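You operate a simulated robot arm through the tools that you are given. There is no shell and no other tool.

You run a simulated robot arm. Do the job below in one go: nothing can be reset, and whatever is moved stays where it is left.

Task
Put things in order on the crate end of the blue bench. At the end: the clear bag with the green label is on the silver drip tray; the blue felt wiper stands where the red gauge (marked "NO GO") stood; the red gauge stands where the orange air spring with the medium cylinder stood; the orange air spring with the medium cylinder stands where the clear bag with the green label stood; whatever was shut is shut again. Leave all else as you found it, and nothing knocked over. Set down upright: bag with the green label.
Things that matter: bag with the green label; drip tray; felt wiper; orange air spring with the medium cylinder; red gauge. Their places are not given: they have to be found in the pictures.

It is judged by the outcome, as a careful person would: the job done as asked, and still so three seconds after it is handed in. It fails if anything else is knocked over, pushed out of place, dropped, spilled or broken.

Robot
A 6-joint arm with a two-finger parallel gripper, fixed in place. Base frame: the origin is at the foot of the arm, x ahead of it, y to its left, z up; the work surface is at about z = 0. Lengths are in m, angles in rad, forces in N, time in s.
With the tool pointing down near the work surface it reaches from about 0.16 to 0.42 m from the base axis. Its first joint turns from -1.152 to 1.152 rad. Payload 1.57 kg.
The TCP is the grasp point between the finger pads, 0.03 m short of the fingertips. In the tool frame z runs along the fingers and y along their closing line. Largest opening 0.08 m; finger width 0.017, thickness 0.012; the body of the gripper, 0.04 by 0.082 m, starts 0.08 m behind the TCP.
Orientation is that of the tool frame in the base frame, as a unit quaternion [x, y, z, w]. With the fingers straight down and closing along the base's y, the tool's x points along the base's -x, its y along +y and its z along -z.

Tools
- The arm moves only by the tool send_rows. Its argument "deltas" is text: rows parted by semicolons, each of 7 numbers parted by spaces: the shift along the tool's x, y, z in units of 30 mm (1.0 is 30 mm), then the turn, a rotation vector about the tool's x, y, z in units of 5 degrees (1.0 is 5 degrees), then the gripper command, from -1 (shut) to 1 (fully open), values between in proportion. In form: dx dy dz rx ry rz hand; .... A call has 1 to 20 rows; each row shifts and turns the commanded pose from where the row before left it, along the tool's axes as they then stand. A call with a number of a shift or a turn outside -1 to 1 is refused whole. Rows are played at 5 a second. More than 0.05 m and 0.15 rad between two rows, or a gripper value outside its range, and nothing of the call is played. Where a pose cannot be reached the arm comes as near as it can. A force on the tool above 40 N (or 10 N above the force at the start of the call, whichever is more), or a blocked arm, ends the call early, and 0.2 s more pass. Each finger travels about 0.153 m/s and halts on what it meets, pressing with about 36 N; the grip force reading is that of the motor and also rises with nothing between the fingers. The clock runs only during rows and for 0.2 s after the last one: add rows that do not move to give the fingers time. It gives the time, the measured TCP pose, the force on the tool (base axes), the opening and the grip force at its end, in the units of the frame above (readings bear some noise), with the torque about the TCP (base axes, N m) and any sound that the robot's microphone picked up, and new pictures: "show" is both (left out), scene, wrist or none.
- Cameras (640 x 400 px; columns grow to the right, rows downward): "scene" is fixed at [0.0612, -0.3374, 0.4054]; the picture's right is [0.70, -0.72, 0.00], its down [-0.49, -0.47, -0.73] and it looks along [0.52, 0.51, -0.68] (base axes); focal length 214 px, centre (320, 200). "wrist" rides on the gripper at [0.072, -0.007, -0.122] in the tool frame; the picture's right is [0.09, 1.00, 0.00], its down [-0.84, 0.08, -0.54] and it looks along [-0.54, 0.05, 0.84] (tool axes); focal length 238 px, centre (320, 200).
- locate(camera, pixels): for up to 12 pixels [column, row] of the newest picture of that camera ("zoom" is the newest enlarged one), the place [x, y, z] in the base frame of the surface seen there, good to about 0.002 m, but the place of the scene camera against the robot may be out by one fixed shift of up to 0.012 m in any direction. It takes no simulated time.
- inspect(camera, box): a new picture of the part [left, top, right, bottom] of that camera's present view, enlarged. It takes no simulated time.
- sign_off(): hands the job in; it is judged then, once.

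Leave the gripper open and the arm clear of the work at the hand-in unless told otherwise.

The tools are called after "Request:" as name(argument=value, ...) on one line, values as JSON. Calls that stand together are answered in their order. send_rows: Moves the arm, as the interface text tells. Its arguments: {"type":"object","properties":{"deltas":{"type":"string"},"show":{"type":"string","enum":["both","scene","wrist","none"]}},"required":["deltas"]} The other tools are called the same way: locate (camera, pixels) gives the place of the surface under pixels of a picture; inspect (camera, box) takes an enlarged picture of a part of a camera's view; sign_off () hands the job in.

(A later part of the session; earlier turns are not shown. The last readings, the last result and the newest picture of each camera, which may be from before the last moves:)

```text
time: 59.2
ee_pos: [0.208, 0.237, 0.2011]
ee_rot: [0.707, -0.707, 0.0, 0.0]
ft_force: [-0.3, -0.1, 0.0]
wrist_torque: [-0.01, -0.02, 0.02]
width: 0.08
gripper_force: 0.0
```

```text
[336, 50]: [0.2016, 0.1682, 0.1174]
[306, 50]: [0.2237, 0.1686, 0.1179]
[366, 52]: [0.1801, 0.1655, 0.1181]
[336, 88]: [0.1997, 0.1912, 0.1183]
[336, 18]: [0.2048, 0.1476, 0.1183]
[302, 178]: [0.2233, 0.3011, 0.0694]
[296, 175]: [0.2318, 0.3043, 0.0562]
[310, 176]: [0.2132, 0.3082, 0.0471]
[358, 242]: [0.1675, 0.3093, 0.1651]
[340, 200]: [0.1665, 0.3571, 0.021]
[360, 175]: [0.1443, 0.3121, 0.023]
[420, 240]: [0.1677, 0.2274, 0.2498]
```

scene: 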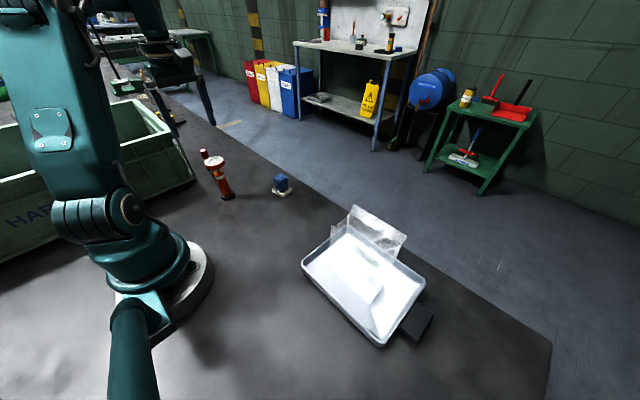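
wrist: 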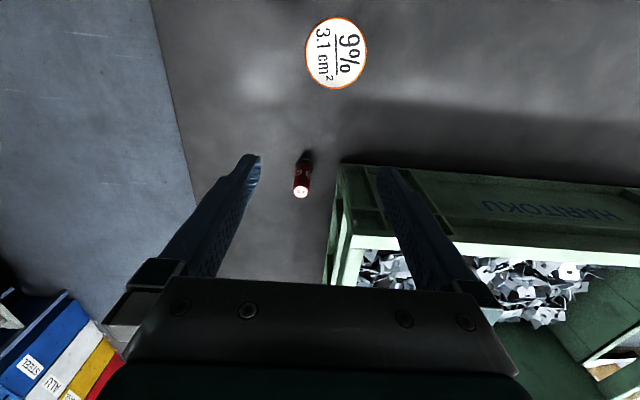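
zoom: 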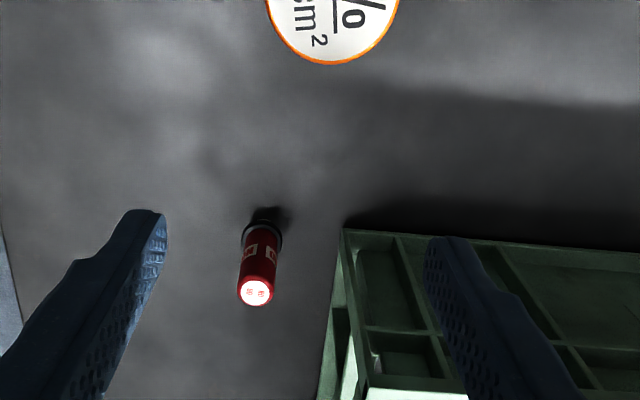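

Gauge axis at (0.2232, 0.310), 0.018 thick, 0.0845 tall; the crate's corner is at (0.172, 0.300), 0.165 tall, so with this yaw there's about 9 mm between gripper body and crate. I set the opening to 0.045 and approach from the front, staying above the gauge's top.

Request:
send_rows(deltas="0 0 0 0 0 0 0.125; -0.533 -0.169 0.568 0 0 0 0.125; -0.533 -0.169 0.568 0 0 0 0.125; -0.533 -0.169 0.568 0 0 0 0.125; -0.417 0 0.25 0 0 0 0.125; -0.417 0 0.25 0 0 0 0.125; 0 0 0 0 0 0 0.125; 0 0 0 0 0 0 0.125", show="both")

Request:
inspect(camera="wrist", box=[230, 90, 430, 270])

Request:
inspect(camera="scene", box=[120, 90, 260, 220])

```text
time: 61.0
ee_pos: [0.2246, 0.3092, 0.1374]
ee_rot: [-0.707, 0.707, 0.001, 0.001]
ft_force: [-0.2, 0.6, 0.9]
wrist_torque: [0.02, -0.02, 0.01]
width: 0.0449
gripper_force: 0.1
```

scene: 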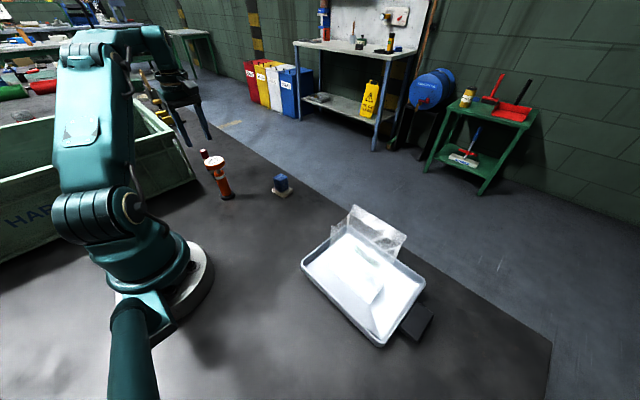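
wrist: 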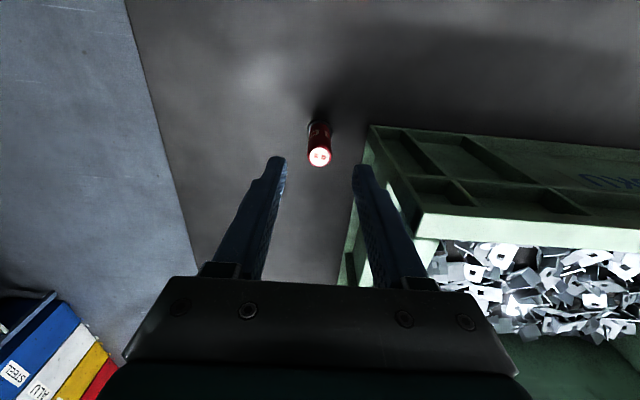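

```text
2.22 times, centred on (330, 180) of wrist
```

zoom: 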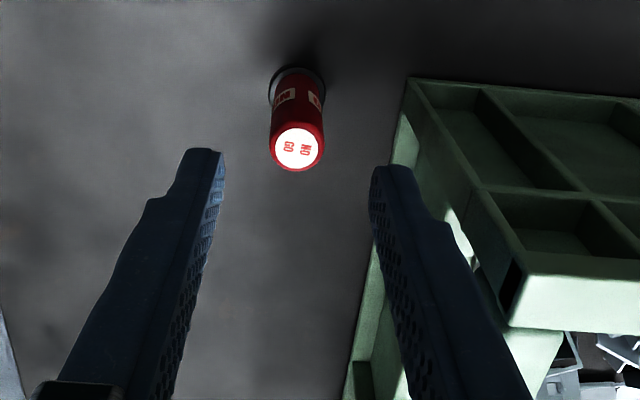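

```text
3.08 times, centred on (190, 155) of scene
```

zoom: 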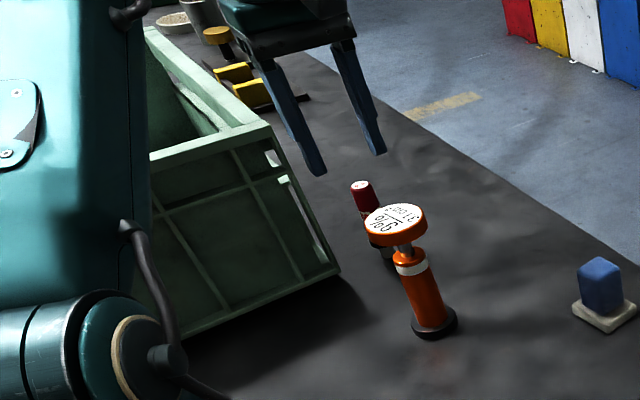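

The gauge's "NO GO" top is readable at (320, 157). I re-measure its centre from here.

Request:
locate(camera="wrist", pixels=[[320, 157], [310, 157], [329, 157], [320, 148], [320, 165], [308, 128], [332, 128], [320, 121], [319, 135], [313, 140], [330, 140], [372, 128]])

```text
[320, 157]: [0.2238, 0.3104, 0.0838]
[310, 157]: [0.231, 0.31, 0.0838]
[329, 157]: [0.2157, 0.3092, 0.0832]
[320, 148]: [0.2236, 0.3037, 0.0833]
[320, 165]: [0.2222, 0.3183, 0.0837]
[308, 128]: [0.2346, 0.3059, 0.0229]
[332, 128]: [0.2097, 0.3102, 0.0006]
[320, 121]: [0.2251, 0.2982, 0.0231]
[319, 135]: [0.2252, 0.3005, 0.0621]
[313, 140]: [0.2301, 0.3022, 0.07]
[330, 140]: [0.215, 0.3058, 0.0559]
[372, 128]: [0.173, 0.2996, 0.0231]
```

Axis at (0.2235, 0.3107). I make a 1 mm correction and descend to TCP z≈0.076, then close gently.

Request:
send_rows(deltas="-0.05 0.037 0.4 0 0 0 0.125; 0 0 0.5 0 0 0 0.125; 0 0 0.5 0 0 0 0.125; 0 0 0.4 0 0 0 0.125; 0 0 0.25 0 0 0 0.125; 0 0 0 0 0 0 0.125", show="both")

Request:
inspect(camera="scene", box=[120, 90, 260, 220])

```text
time: 62.4
ee_pos: [0.225, 0.3096, 0.0746]
ee_rot: [-0.707, 0.707, 0.001, 0.001]
ft_force: [0.3, -0.2, -0.4]
wrist_torque: [0.01, -0.01, -0.01]
width: 0.045
gripper_force: 0.1
```

scene: 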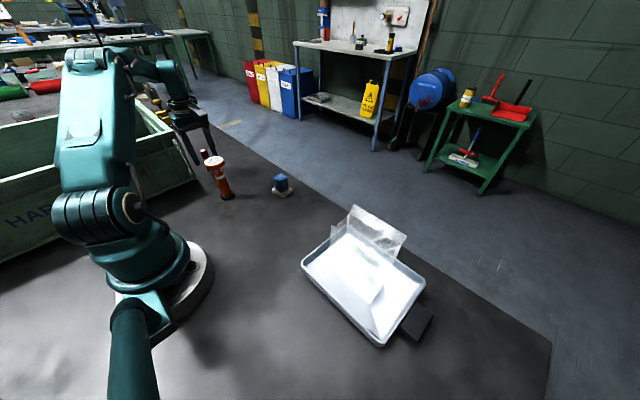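
wrist: 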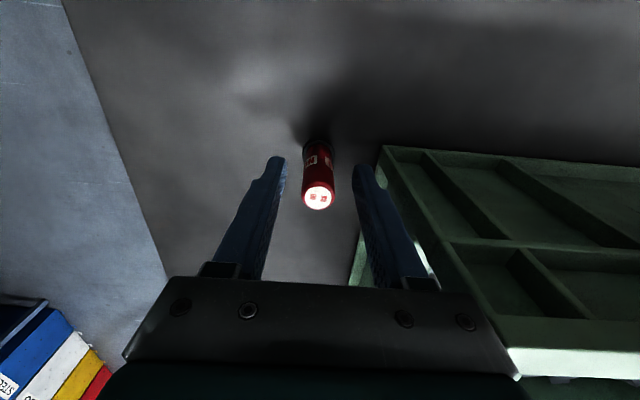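

```text
3.08 times, centred on (190, 155) of scene
```

zoom: 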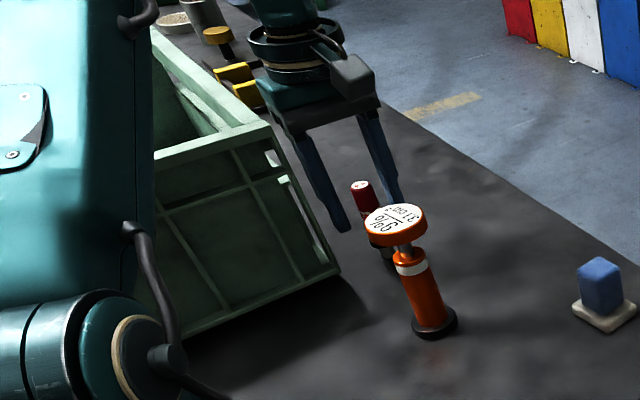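

Well centred between the fingers. I close step by step onto the red handle.

Request:
send_rows(deltas="0 0 0 0 0 0 0; 0 0 0 0 0 0 -0.2; 0 0 0 0 0 0 -0.35; 0 0 0 0 0 0 -0.42; 0 0 0 0 0 0 -0.47; 0 0 0 0 0 0 -0.52; 0 0 0 0 0 0 -0.57; 0 0 0 0 0 0 -0.62; 0 0 0 0 0 0 -0.67; 0 0 0 0 0 0 -0.7; 0 0 0 0 0 0 -0.7", show="both")

Request:
inspect(camera="scene", box=[120, 90, 260, 220])

```text
time: 64.8
ee_pos: [0.2248, 0.3102, 0.0765]
ee_rot: [0.707, -0.707, -0.001, -0.001]
ft_force: [1.2, -0.2, 1.4]
wrist_torque: [0.01, -0.01, 0.02]
width: 0.019
gripper_force: 33.2
```

scene: 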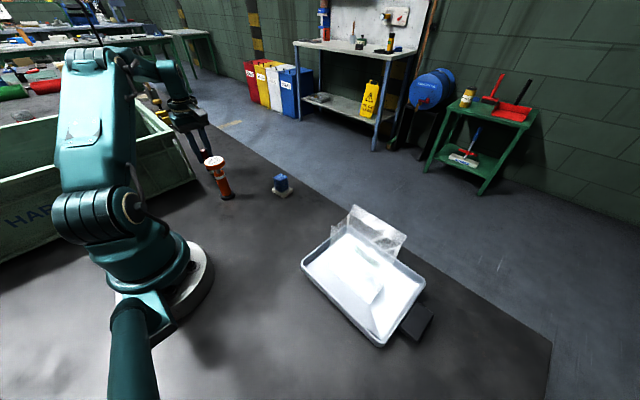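
wrist: 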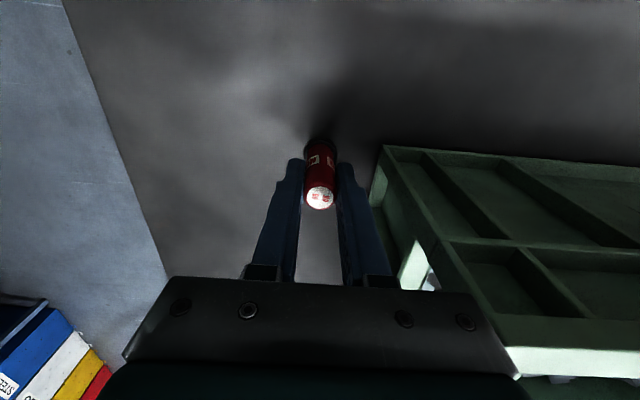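

```text
3.08 times, centred on (190, 155) of scene
```

zoom: 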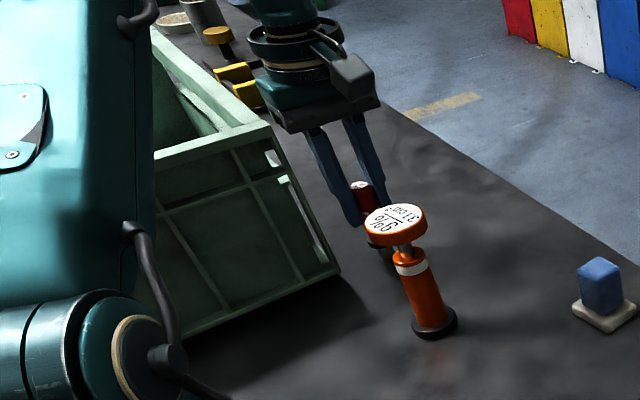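

Held at 0.019 with 33 N. I lift straight up 60 mm, with the base clear, and check.

Request:
send_rows(deltas="0 0 -0.2 0 0 0 -0.75; 0 0 -0.4 0 0 0 -0.75; 0 0 -0.5 0 0 0 -0.75; 0 0 -0.5 0 0 0 -0.75; 0 0 -0.4 0 0 0 -0.75; 0 0 0 0 0 0 -0.75", show="both")

Request:
inspect(camera="scene", box=[120, 90, 260, 220])

```text
time: 66.2
ee_pos: [0.2249, 0.3098, 0.135]
ee_rot: [0.707, -0.707, 0.0, -0.001]
ft_force: [-0.5, -0.7, -1.2]
wrist_torque: [-0.01, -0.01, 0.01]
width: 0.0192
gripper_force: 33.2
```

scene: 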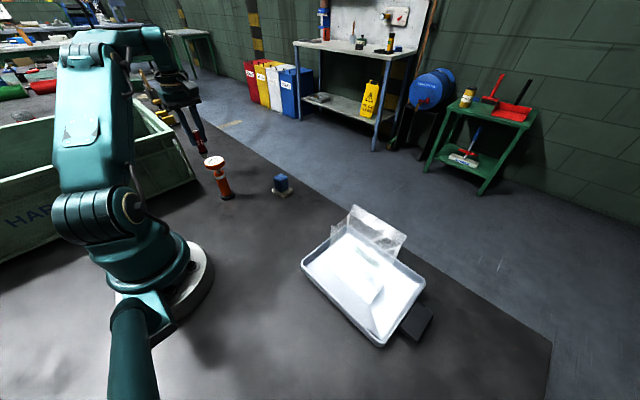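
wrist: 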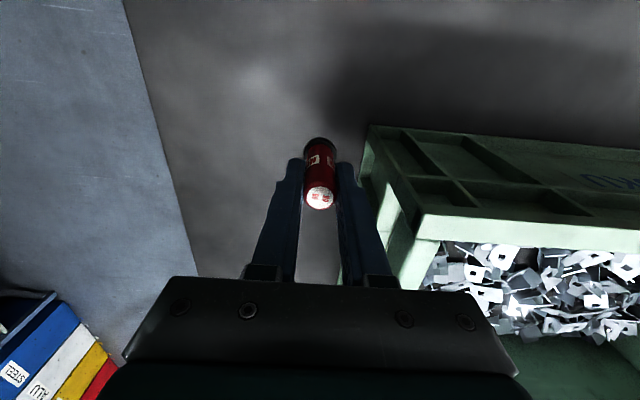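

```text
3.08 times, centred on (190, 155) of scene
```

zoom: 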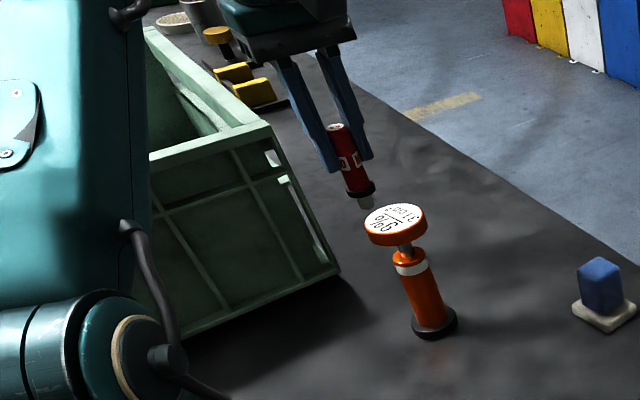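

It hangs straight. The gauge stands on a narrow metal tip below a dark ring, so it must be set down very upright. I carry it, rising past the spring, toward the spring's old place (0.304, −0.050).

Request:
send_rows(deltas="0.3 -0.07 -0.4 0 0 0 -0.75; 0.5 -0.11 -0.6 0 0 0 -0.75; 0.6 -0.13 -0.6 0 0 0 -0.75; 0.7 -0.16 -0.5 0 0 0 -0.75; 0.8 -0.18 -0.2 0 0 0 -0.75; 0.8 -0.18 0 0 0 0 -0.75; 0.8 -0.18 0 0 0 0 -0.75; 0.8 -0.18 0 0 0 0 -0.75; 0.8 -0.18 0 0 0 0 -0.75; 0.8 -0.18 0 0 0 0 -0.75; 0.8 -0.18 0 0 0 0 -0.75; 0.8 -0.18 0 0 0 0 -0.75; 0.8 -0.18 0 0 0 0 -0.75; 0.8 -0.18 0 0 0 0 -0.75; 0.8 -0.18 0 0 0 0 -0.75; 0.5 -0.11 0 0 0 0 -0.75; 0.4 -0.09 0 0 0 0 -0.75; 0 0 0 0 0 0 -0.75; 0 0 0 0 0 0 -0.75", show="both")

```text
time: 70.2
ee_pos: [0.3054, -0.0439, 0.2043]
ee_rot: [-0.707, 0.708, 0.001, 0.001]
ft_force: [-0.7, 0.4, -1.3]
wrist_torque: [0.02, 0.02, -0.01]
width: 0.0193
gripper_force: 33.2
```

scene: 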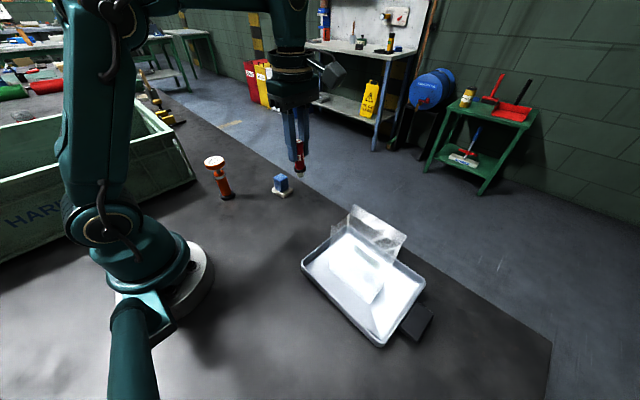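
wrist: 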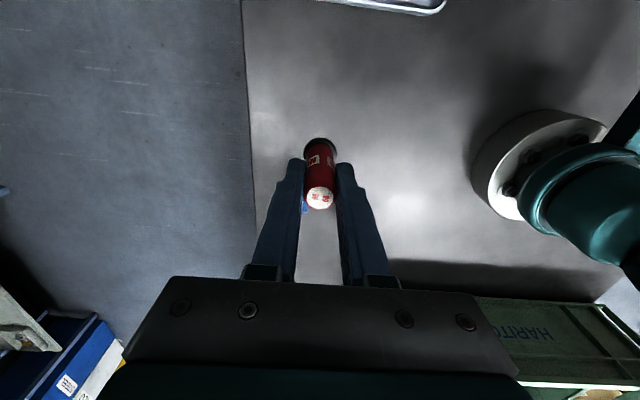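

I correct 6 mm in y and lower to about 5 mm above the bench.

Request:
send_rows(deltas="0.2 0.045 0 0 0 0 -0.75; 0 0 0.5 0 0 0 -0.75; 0 0 0.8 0 0 0 -0.75; 0 0 0.8 0 0 0 -0.75; 0 0 0.8 0 0 0 -0.75; 0 0 0.6 0 0 0 -0.75; 0 0 0.4 0 0 0 -0.75; 0 0 0.15 0 0 0 -0.75; 0 0 0 0 0 0 -0.75; 0 0 0 0 0 0 -0.75", show="both")

Request:
inspect(camera="scene", box=[250, 130, 370, 250])

```text
time: 72.4
ee_pos: [0.3032, -0.049, 0.0811]
ee_rot: [0.707, -0.707, -0.001, -0.001]
ft_force: [0.6, -0.4, -1.0]
wrist_torque: [0.0, -0.04, -0.03]
width: 0.0189
gripper_force: 33.3
```

scene: 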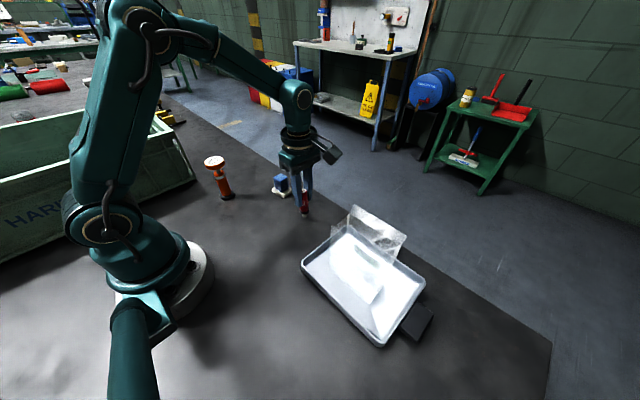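
wrist: 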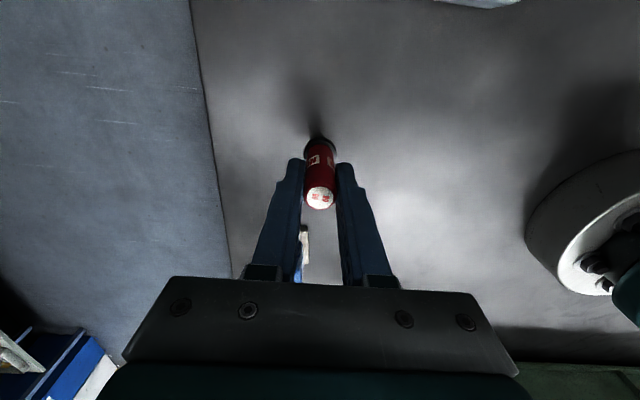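

```text
3.33 times, centred on (310, 190) of scene
```

zoom: 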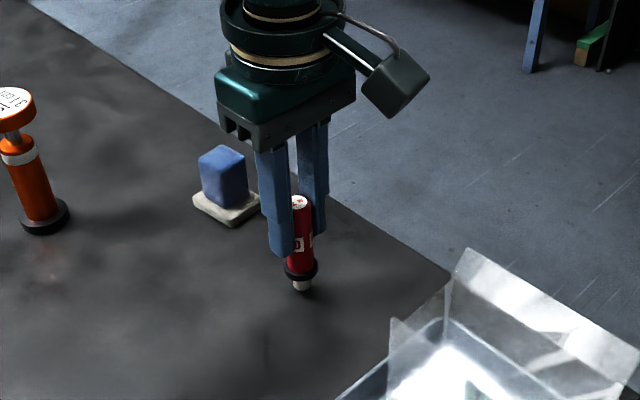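

Upright and at (0.303, −0.049). I lower in small steps until contact.

Request:
send_rows(deltas="0 0 0.06 0 0 0 -0.75; 0 0 0.05 0 0 0 -0.75; 0 0 0 0 0 0 -0.75", show="none")

Request:
send_rows(deltas="0 0 0.03 0 0 0 -0.75; 0 0 0 0 0 0 -0.75", show="none")

Request:
send_rows(deltas="0 0 0.025 0 0 0 -0.75; 0 0 0 0 0 0 -0.75", show="none")

```text
time: 73.2
ee_pos: [0.3019, -0.0495, 0.0775]
ee_rot: [-0.707, 0.707, 0.001, 0.0]
ft_force: [0.4, -0.2, -0.8]
wrist_torque: [0.02, 0.02, -0.02]
width: 0.0193
gripper_force: 33.7
```

```text
time: 73.8
ee_pos: [0.3023, -0.0497, 0.079]
ee_rot: [-0.707, 0.708, 0.001, 0.001]
ft_force: [0.8, -0.3, -1.1]
wrist_torque: [0.03, -0.04, -0.02]
width: 0.0191
gripper_force: 33.1
```

```text
time: 74.4
ee_pos: [0.3021, -0.0498, 0.0766]
ee_rot: [0.707, -0.707, 0.0, -0.001]
ft_force: [-0.4, 0.0, -1.0]
wrist_torque: [-0.03, 0.03, 0.02]
width: 0.0192
gripper_force: 33.1
```

No contact yet. I keep stepping 0.7 mm at a time.

Request:
send_rows(deltas="0 0 0.025 0 0 0 -0.75; 0 0 0 0 0 0 -0.75", show="none")

Request:
send_rows(deltas="0 0 0.02 0 0 0 -0.75; 0 0 0 0 0 0 -0.75", show="none")

```text
time: 75.0
ee_pos: [0.3017, -0.0505, 0.0747]
ee_rot: [-0.707, 0.707, 0.001, 0.001]
ft_force: [-0.8, -0.1, -1.7]
wrist_torque: [-0.02, 0.02, -0.02]
width: 0.0189
gripper_force: 33.4
```

```text
time: 75.6
ee_pos: [0.3031, -0.0488, 0.0753]
ee_rot: [0.708, -0.707, -0.001, -0.001]
ft_force: [0.1, -0.8, -1.0]
wrist_torque: [0.0, 0.0, 0.03]
width: 0.0193
gripper_force: 33.4
```

Request:
send_rows(deltas="0 0 0.02 0 0 0 -0.75; 0 0 0 0 0 0 -0.75", show="none")

Request:
send_rows(deltas="0 0 0.02 0 0 0 -0.75; 0 0 0 0 0 0 -0.75", show="scene")

Request:
inspect(camera="scene", box=[270, 160, 340, 230])

```text
time: 76.2
ee_pos: [0.3035, -0.0494, 0.0743]
ee_rot: [0.707, -0.707, 0.0, -0.002]
ft_force: [-1.8, 2.9, 11.0]
wrist_torque: [0.23, 0.17, 0.04]
width: 0.0191
gripper_force: 33.5
```

```text
time: 76.8
ee_pos: [0.3022, -0.0489, 0.0753]
ee_rot: [0.707, -0.707, 0.001, -0.002]
ft_force: [-3.9, 4.6, 26.7]
wrist_torque: [0.32, 0.25, 0.04]
width: 0.019
gripper_force: 33.8
```

scene: 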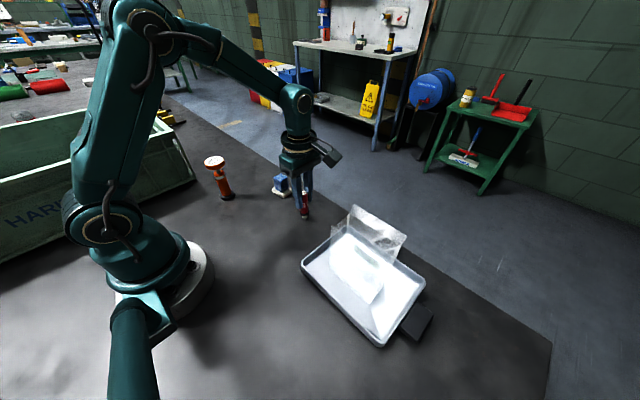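

```text
5.71 times, centred on (305, 195) of scene
```

zoom: 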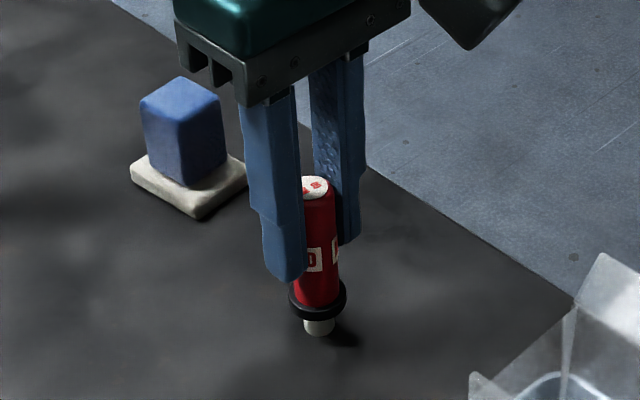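

Firm contact at 27 N, gauge upright. I ease back about 0.9 mm to unload and open slowly.

Request:
send_rows(deltas="0 0 -0.03 0 0 0 -0.75; 0 0 0 0 0 0 -0.75; 0 0 0 0 0 0 -0.5; 0 0 0 0 0 0 -0.45; 0 0 0 0 0 0 -0.4; 0 0 0 0 0 0 -0.3; 0 0 0 0 0 0 -0.2; 0 0 0 0 0 0 0; 0 0 0 0 0 0 0.2; 0 0 0 0 0 0 0.2", show="both")

Request:
inspect(camera="scene", box=[270, 160, 340, 230])

```text
time: 79.0
ee_pos: [0.3017, -0.0506, 0.075]
ee_rot: [0.707, -0.707, -0.001, -0.001]
ft_force: [-0.1, -0.6, -0.8]
wrist_torque: [0.02, 0.0, -0.01]
width: 0.0485
gripper_force: 0.0
```

scene: 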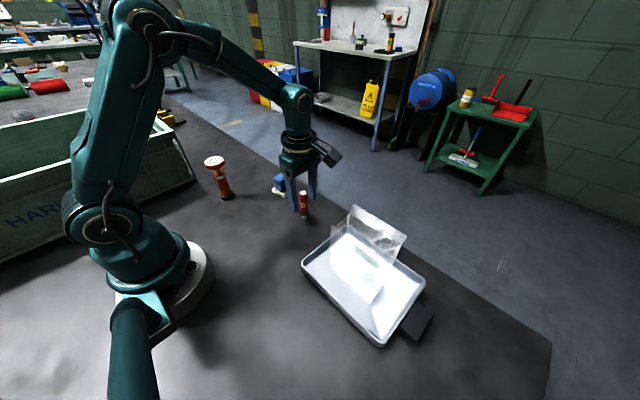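
wrist: 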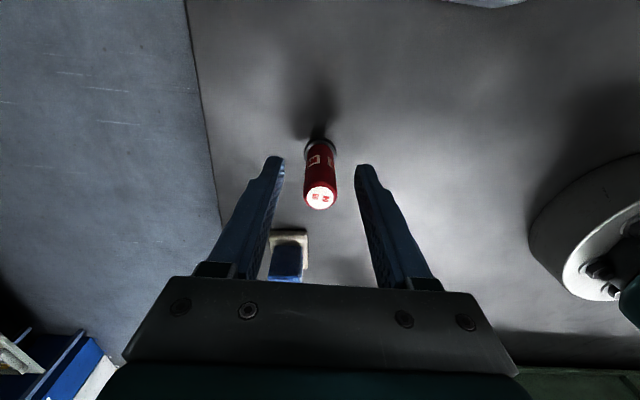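

```text
5.71 times, centred on (305, 195) of scene
```

zoom: 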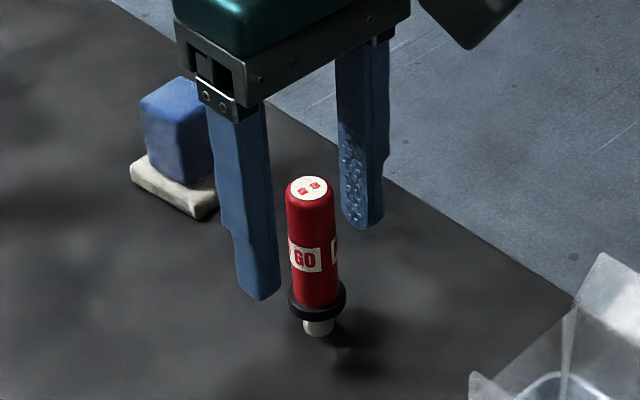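

The gauge stands by itself. I rise straight up, then move over to look at the wiper.

Request:
send_rows(deltas="0 0 -0.3 0 0 0 0.2; 0 0 -0.6 0 0 0 0.2; 0 0 -0.9 0 0 0 0.2; 0 0 -0.9 0 0 0 0.2; 0 0 -0.9 0 0 0 0.2; 0 0 -0.5 0 0 0 1; -0.8 -0.1 0 0 0 0 1; -0.8 -0.1 0 0 0 0 1; -0.8 -0.1 0 0 0 0 1; 0 0 0 0 0 0 1; 0 0 0 0 0 0 1", show="both")

Request:
inspect(camera="wrist", box=[230, 100, 410, 260])

Request:
inspect(camera="scene", box=[240, 150, 340, 240])

```text
time: 81.4
ee_pos: [0.3122, 0.0224, 0.1973]
ee_rot: [-0.707, 0.707, 0.001, 0.0]
ft_force: [-0.5, 0.1, 0.7]
wrist_torque: [-0.02, 0.01, -0.04]
width: 0.0801
gripper_force: 0.0
```

scene: 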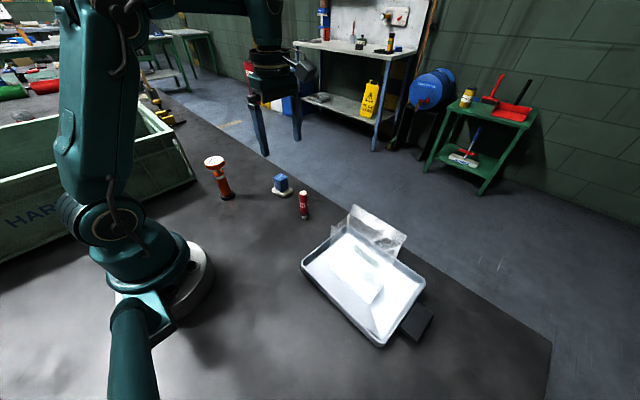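
wrist: 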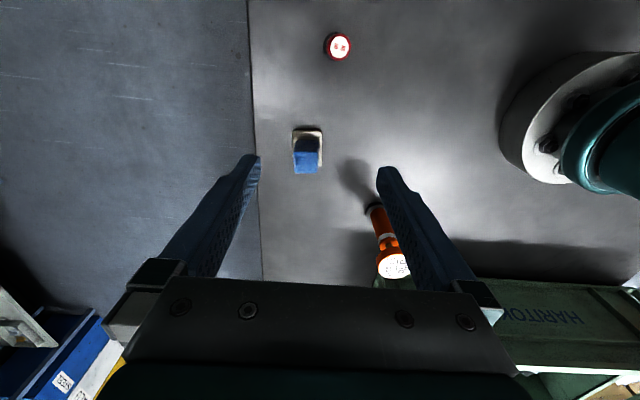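

```text
2.50 times, centred on (320, 180) of wrist
```

zoom: 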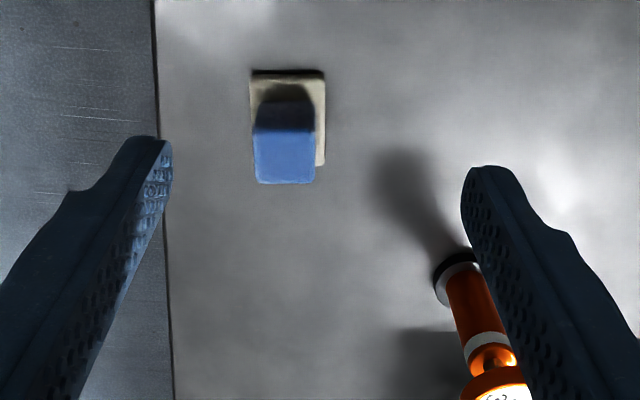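

```text
4.44 times, centred on (290, 195) of scene
```

zoom: 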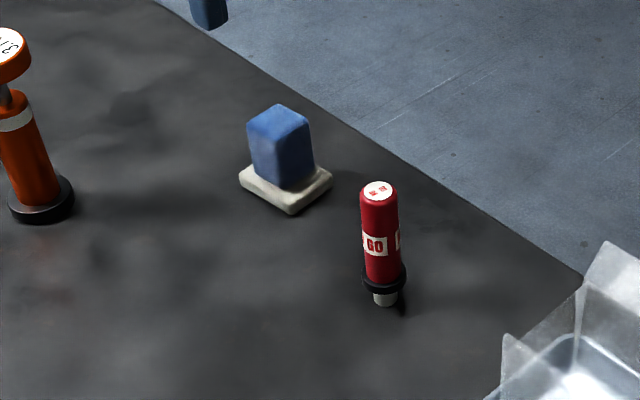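

I measure the wiper's base corners and its blue block, and check the gauge's place.

Request:
locate(camera="wrist", pixels=[[294, 131], [320, 131], [321, 164], [295, 154], [316, 154], [296, 172], [316, 172], [306, 163], [306, 145], [318, 140], [320, 150], [338, 46]])

Request:
locate(camera="wrist", pixels=[[293, 130], [322, 131], [322, 165], [294, 160], [317, 160], [305, 153], [305, 173], [298, 148], [314, 148], [308, 130], [331, 46], [345, 46]])

```text
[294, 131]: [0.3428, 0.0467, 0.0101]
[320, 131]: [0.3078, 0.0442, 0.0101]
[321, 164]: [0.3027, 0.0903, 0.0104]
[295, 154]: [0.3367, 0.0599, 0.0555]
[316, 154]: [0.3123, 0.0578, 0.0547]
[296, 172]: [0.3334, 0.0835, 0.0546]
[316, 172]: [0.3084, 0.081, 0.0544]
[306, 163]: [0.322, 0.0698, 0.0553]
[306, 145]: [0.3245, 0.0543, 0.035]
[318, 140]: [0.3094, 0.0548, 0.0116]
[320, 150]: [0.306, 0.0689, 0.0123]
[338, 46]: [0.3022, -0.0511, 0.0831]
```

```text
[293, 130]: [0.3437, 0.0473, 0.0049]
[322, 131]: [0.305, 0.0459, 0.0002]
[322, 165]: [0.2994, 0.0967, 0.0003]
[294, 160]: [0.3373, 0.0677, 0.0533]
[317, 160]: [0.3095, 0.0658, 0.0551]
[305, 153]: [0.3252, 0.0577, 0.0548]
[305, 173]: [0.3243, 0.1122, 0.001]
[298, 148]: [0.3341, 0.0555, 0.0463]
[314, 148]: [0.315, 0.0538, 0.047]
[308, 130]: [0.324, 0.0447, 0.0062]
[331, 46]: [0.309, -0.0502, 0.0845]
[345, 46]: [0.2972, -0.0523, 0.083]
```

The gauge stands at (0.303, −0.051). The wiper's block is centred at (0.3227, 0.0706), about 0.027 wide, top at 0.055, turned about 5.5° counter-clockwise; its base is 0.012 thick. I move above it, turning to match, and stop with the tips above the block.

Request:
send_rows(deltas="-0.8 -0.175 0 0 0 -0.55 0.6; -0.8 -0.1 0 0 0 -0.55 0.6; 0 0 0.8 0 0 0 0.6; 0 0 0.8 0 0 0 0.6; 0 0 0.8 0 0 0 0.6; 0 0 0.7 0 0 0 0.6; 0 0 0 0 0 0 0.6; 0 0 0 0 0 0 0.6", show="both")

Request:
inspect(camera="wrist", box=[240, 90, 400, 240])

```text
time: 83.2
ee_pos: [0.3192, 0.0706, 0.1054]
ee_rot: [0.74, -0.672, 0.0, 0.0]
ft_force: [0.8, 0.0, -1.5]
wrist_torque: [0.01, 0.01, -0.03]
width: 0.0638
gripper_force: 0.0
```

scene: 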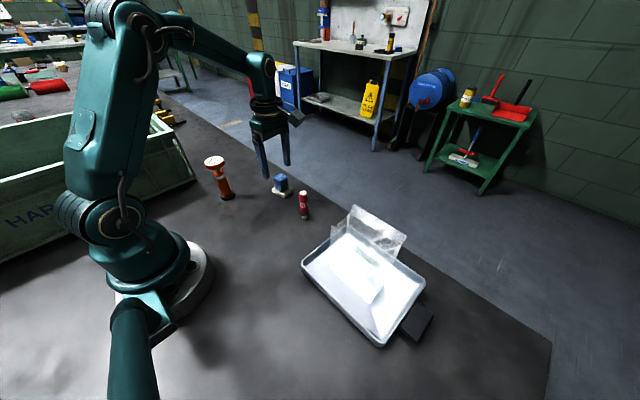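
wrist: 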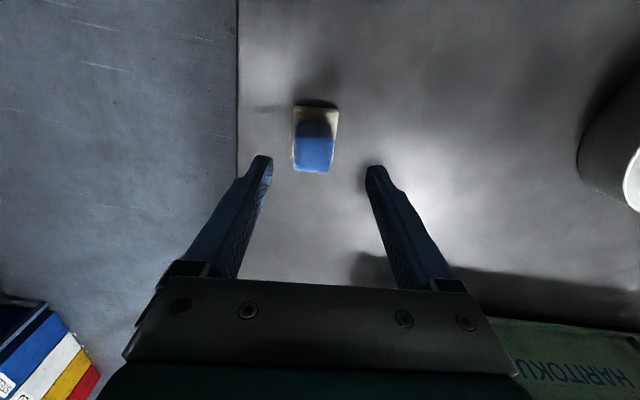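

```text
2.67 times, centred on (320, 165) of wrist
```

zoom: 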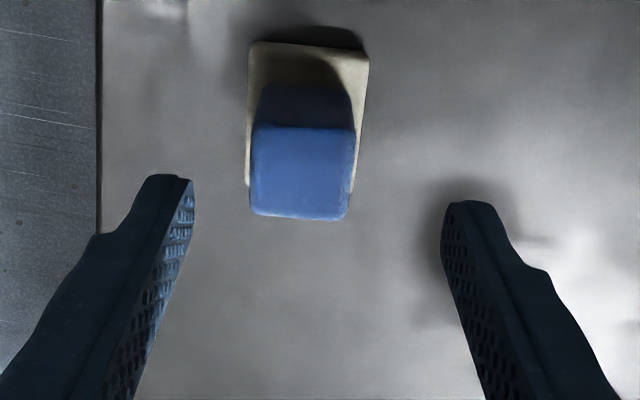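

I measure the block again from here for exact centring.

Request:
locate(camera="wrist", pixels=[[296, 140], [332, 141], [296, 168], [329, 169], [314, 155], [295, 155], [332, 155], [314, 140], [314, 170], [296, 108], [336, 113], [313, 107]])

```text
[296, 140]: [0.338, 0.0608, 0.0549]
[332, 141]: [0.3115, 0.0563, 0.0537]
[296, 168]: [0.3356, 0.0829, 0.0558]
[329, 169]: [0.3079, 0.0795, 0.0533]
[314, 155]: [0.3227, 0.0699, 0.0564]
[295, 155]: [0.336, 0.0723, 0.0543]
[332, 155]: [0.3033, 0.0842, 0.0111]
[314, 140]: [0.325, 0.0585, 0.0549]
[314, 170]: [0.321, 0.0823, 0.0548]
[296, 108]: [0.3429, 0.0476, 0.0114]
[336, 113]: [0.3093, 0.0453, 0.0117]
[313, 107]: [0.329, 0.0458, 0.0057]
```

Block centre (0.3232, 0.0699), turned about 8°. I correct 4 mm and 2.5°, then descend so the fingertips end about 20 mm up, above the felt base.

Request:
send_rows(deltas="0.046 -0.13 0 0 0 -0.5 0.6; 0 0 0.5 0 0 0 0.6; 0 0 0.5 0 0 0 0.6; 0 0 0.5 0 0 0 0.6; 0 0 0.35 0 0 0 0.6; 0 0 0 0 0 0 0.6; 0 0 0 0 0 0 0.6", show="both")

Request:
inspect(camera="wrist", box=[240, 90, 400, 240])

Request:
inspect(camera="scene", box=[230, 130, 330, 220])

```text
time: 84.8
ee_pos: [0.3225, 0.0697, 0.0492]
ee_rot: [0.755, -0.656, -0.001, 0.0]
ft_force: [0.4, 0.2, -0.4]
wrist_torque: [0.01, 0.0, 0.02]
width: 0.0641
gripper_force: 0.1
```

scene: 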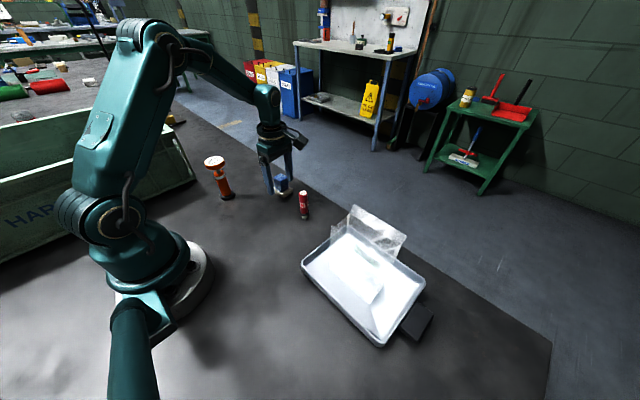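
wrist: 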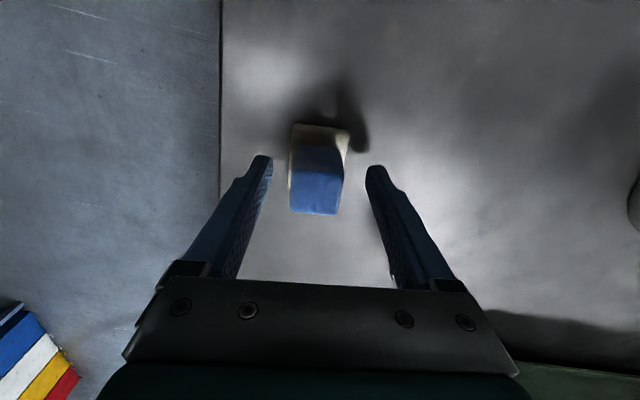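

```text
2.67 times, centred on (320, 165) of wrist
```

zoom: 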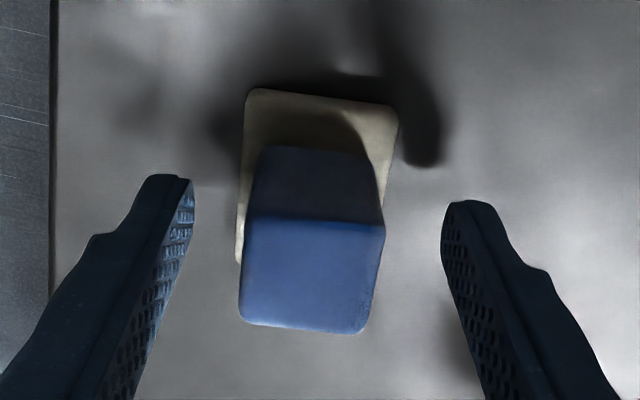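

```text
4.44 times, centred on (280, 175) of scene
```

zoom: 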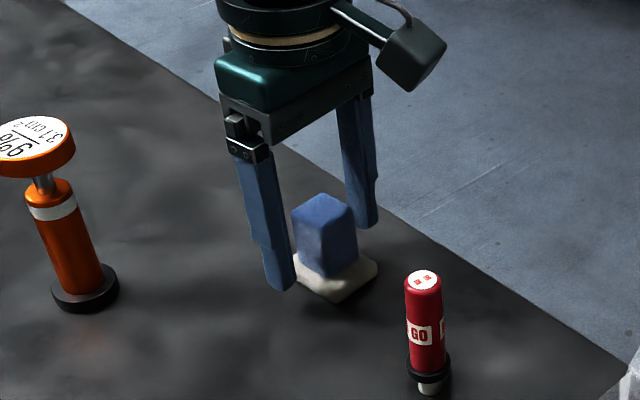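

Aligned and centred. I close step by step on the blue block.

Request:
send_rows(deltas="0 0 0 0 0 0 0.3; 0 0 0 0 0 0 0; 0 0 0 0 0 0 -0.1; 0 0 0 0 0 0 -0.17; 0 0 0 0 0 0 -0.23; 0 0 0 0 0 0 -0.28; 0 0 0 0 0 0 -0.33; 0 0 0 0 0 0 -0.38; 0 0 0 0 0 0 -0.43; 0 0 0 0 0 0 -0.48; 0 0 0 0 0 0 -0.48", show="both")

Request:
inspect(camera="scene", box=[230, 130, 330, 220])

```text
time: 87.2
ee_pos: [0.3227, 0.0703, 0.0488]
ee_rot: [0.754, -0.656, 0.0, 0.0]
ft_force: [0.2, 0.4, 0.6]
wrist_torque: [0.04, -0.01, -0.05]
width: 0.0291
gripper_force: 36.2
```

scene: 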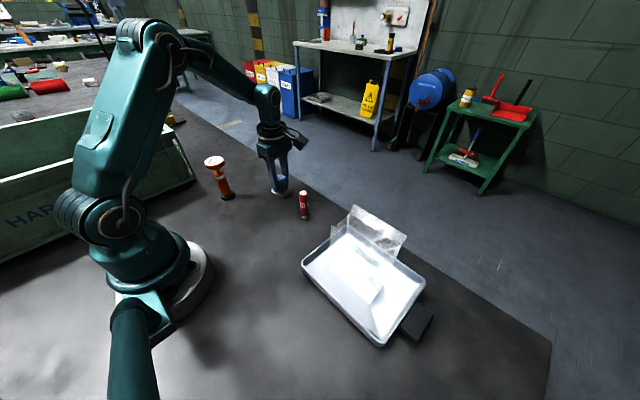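
wrist: 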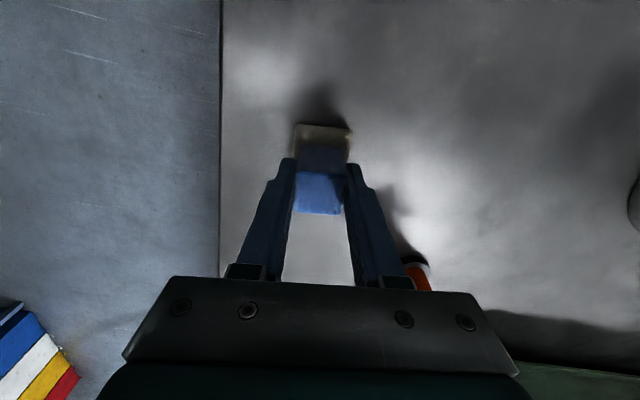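

```text
4.44 times, centred on (280, 175) of scene
```

zoom: 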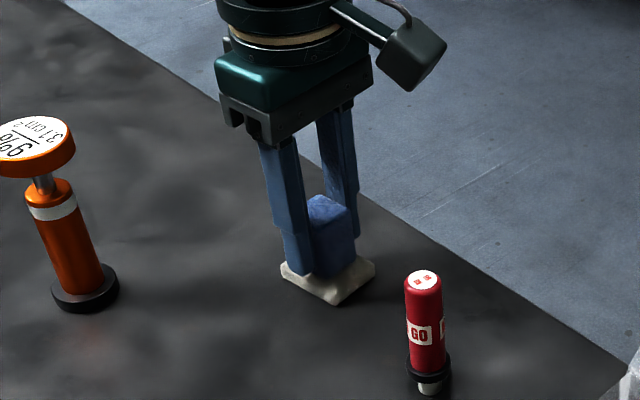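

Held at 0.029 with 36 N. I lift, first 20 mm slowly, then to z≈0.145, and turn back to 90°.

Request:
send_rows(deltas="0 0 -0.2 0 0 0 -0.52; 0 0 -0.4 0 0 0 -0.52; 0 0 -0.7 0 0 0 -0.52; 0 0 -0.8 0 0 0 -0.52; 0 0 -0.7 0 0 0 -0.52; 0 0 -0.4 0 0 0.8 -0.52; 0 0 0 0 0 0.8 -0.52; 0 0 0 0 0 0 -0.52", show="both")

Request:
inspect(camera="scene", box=[230, 110, 340, 220])

```text
time: 89.0
ee_pos: [0.3222, 0.0694, 0.1455]
ee_rot: [0.707, -0.707, -0.001, -0.001]
ft_force: [-0.8, 0.1, -0.4]
wrist_torque: [0.02, -0.01, 0.0]
width: 0.0291
gripper_force: 36.1
```

scene: 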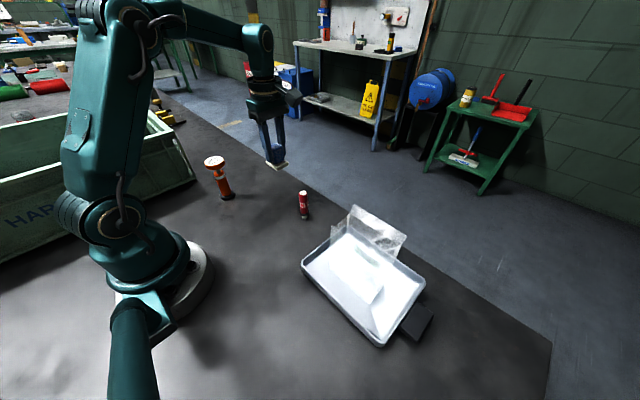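
wrist: 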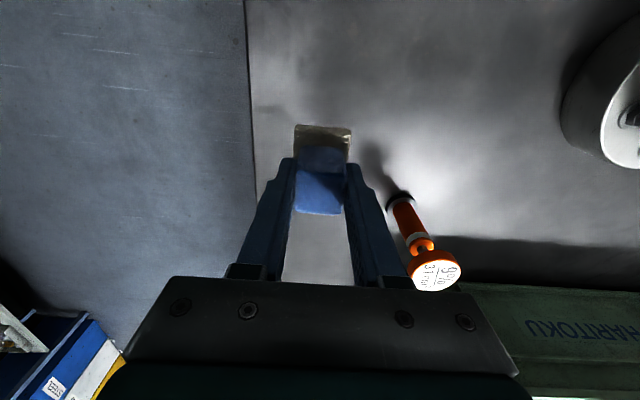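

```text
3.64 times, centred on (285, 165) of scene
```

zoom: 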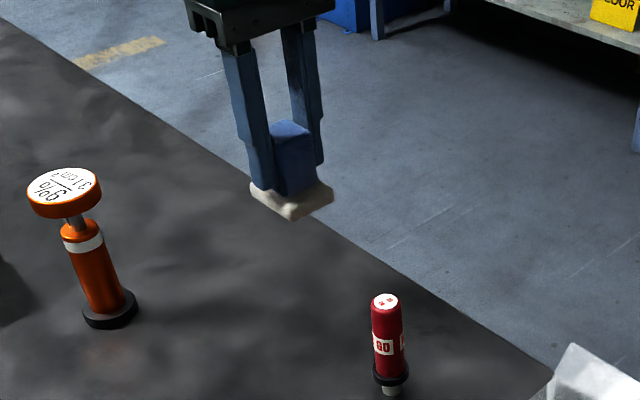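

It hangs level. I carry it to above the gauge's old place (0.2235, 0.311), lowering slightly to stay in reach.

Request:
send_rows(deltas="-0.35 0.14 0 0 0 0 -0.52; -0.65 0.26 0 0 0 0 -0.52; -0.8 0.33 0 0 0 0 -0.52; -0.8 0.33 0 0 0 0 -0.52; -0.8 0.33 0 0 0 0 -0.52; -0.8 0.33 0 0 0 0 -0.52; -0.8 0.33 0 0 0 0 -0.52; -0.8 0.33 0.1 0 0 0 -0.52; -0.8 0.33 0.1 0 0 0 -0.52; -0.7 0.29 0.1 0 0 0 -0.52; -0.5 0.21 0.1 0 0 0 -0.52; -0.25 0.1 0 0 0 0 -0.52; 0 0 0 0 0 0 -0.52; 0 0 0 0 0 0 -0.52", show="both")

Request:
inspect(camera="scene", box=[120, 90, 260, 220])

```text
time: 92.0
ee_pos: [0.2234, 0.3111, 0.1342]
ee_rot: [-0.707, 0.707, 0.0, 0.001]
ft_force: [-0.1, -0.4, -0.2]
wrist_torque: [-0.02, -0.03, -0.02]
width: 0.029
gripper_force: 36.3
```

scene: 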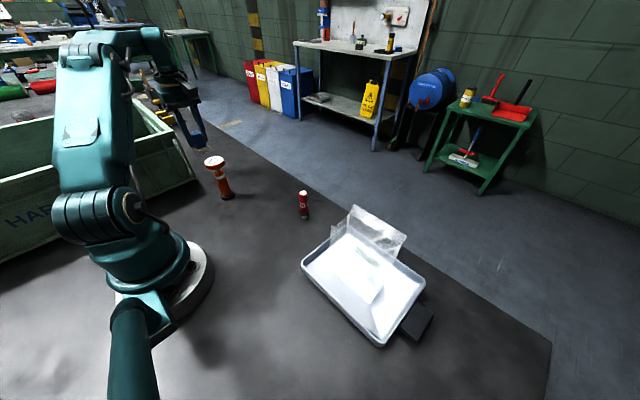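
wrist: 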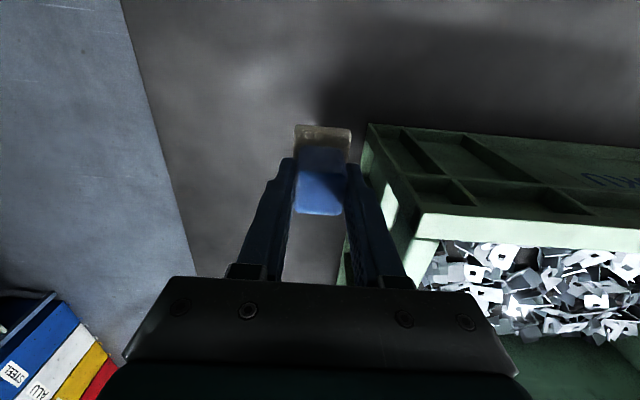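

```text
3.08 times, centred on (190, 155) of scene
```

zoom: 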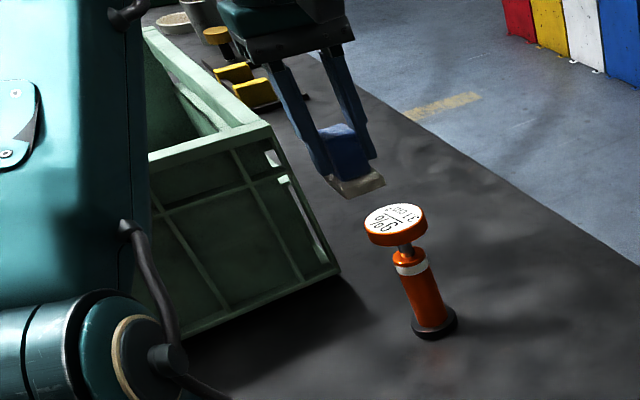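

Right over the spot. I lower to about 6 mm above the bench, keeping watch on the crate side.

Request:
send_rows(deltas="0 0 0.4 0 0 0 -0.52; 0 0 0.6 0 0 0 -0.52; 0 0 0.6 0 0 0 -0.52; 0 0 0.5 0 0 0 -0.52; 0 0 0.4 0 0 0 -0.52; 0 0 0.15 0 0 0 -0.52; 0 0 0 0 0 0 -0.52; 0 0 0 0 0 0 -0.52", show="both")

Request:
inspect(camera="scene", box=[120, 90, 260, 220])

```text
time: 93.8
ee_pos: [0.2233, 0.3116, 0.0546]
ee_rot: [-0.707, 0.707, 0.0, 0.0]
ft_force: [0.2, -0.6, 0.3]
wrist_torque: [0.01, 0.0, -0.03]
width: 0.029
gripper_force: 36.4
```

scene: 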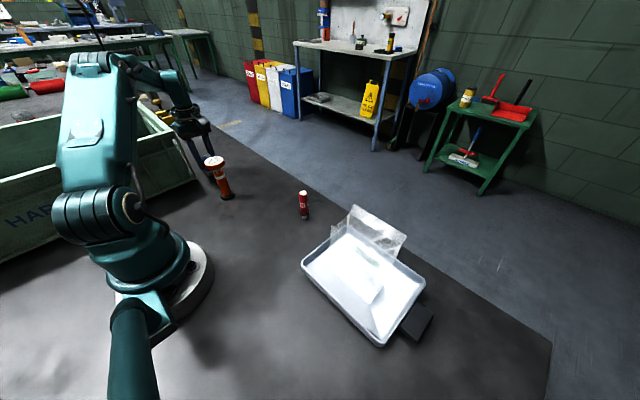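
wrist: 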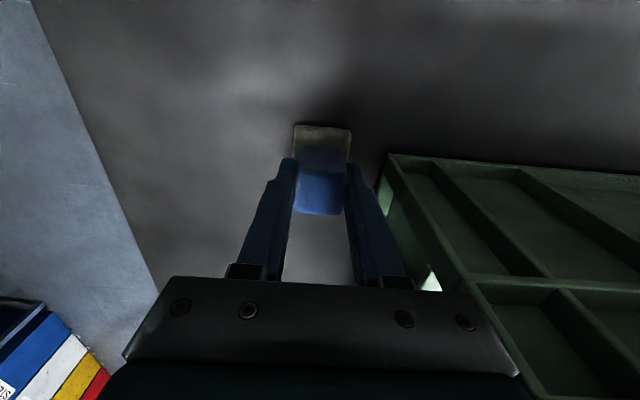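

```text
3.08 times, centred on (190, 155) of scene
```

zoom: 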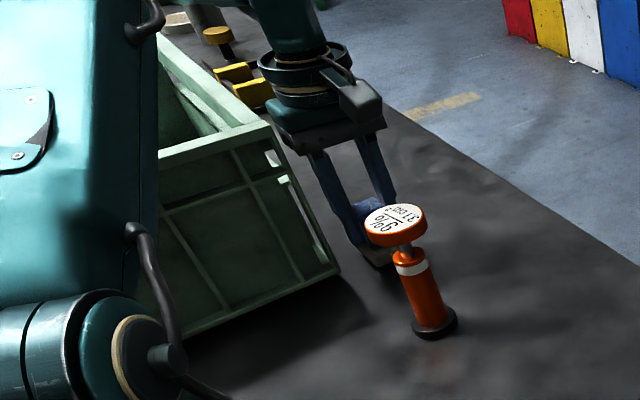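

No contact with the crate. I lower the last 5–6 mm in small steps until the base touches.

Request:
send_rows(deltas="0 0 0.07 0 0 0 -0.52; 0 0 0.05 0 0 0 -0.52; 0 0 0 0 0 0 -0.52", show="none")

Request:
send_rows(deltas="0 0 0.03 0 0 0 -0.52; 0 0 0 0 0 0 -0.52", show="none")

Request:
send_rows(deltas="0 0 0.025 0 0 0 -0.52; 0 0 0 0 0 0 -0.52", show="none")

```text
time: 94.6
ee_pos: [0.2231, 0.3103, 0.0517]
ee_rot: [-0.707, 0.707, 0.0, 0.001]
ft_force: [0.0, -0.1, 0.3]
wrist_torque: [-0.01, -0.02, 0.0]
width: 0.029
gripper_force: 36.0
```

```text
time: 95.2
ee_pos: [0.2236, 0.3107, 0.0506]
ee_rot: [-0.707, 0.707, 0.001, 0.001]
ft_force: [-0.2, -0.2, 0.2]
wrist_torque: [-0.02, -0.02, 0.01]
width: 0.0285
gripper_force: 36.3
```

```text
time: 95.8
ee_pos: [0.2233, 0.3114, 0.0497]
ee_rot: [-0.707, 0.708, 0.001, 0.001]
ft_force: [-1.6, -1.0, 6.4]
wrist_torque: [-0.06, 0.07, 0.03]
width: 0.0288
gripper_force: 36.0
```

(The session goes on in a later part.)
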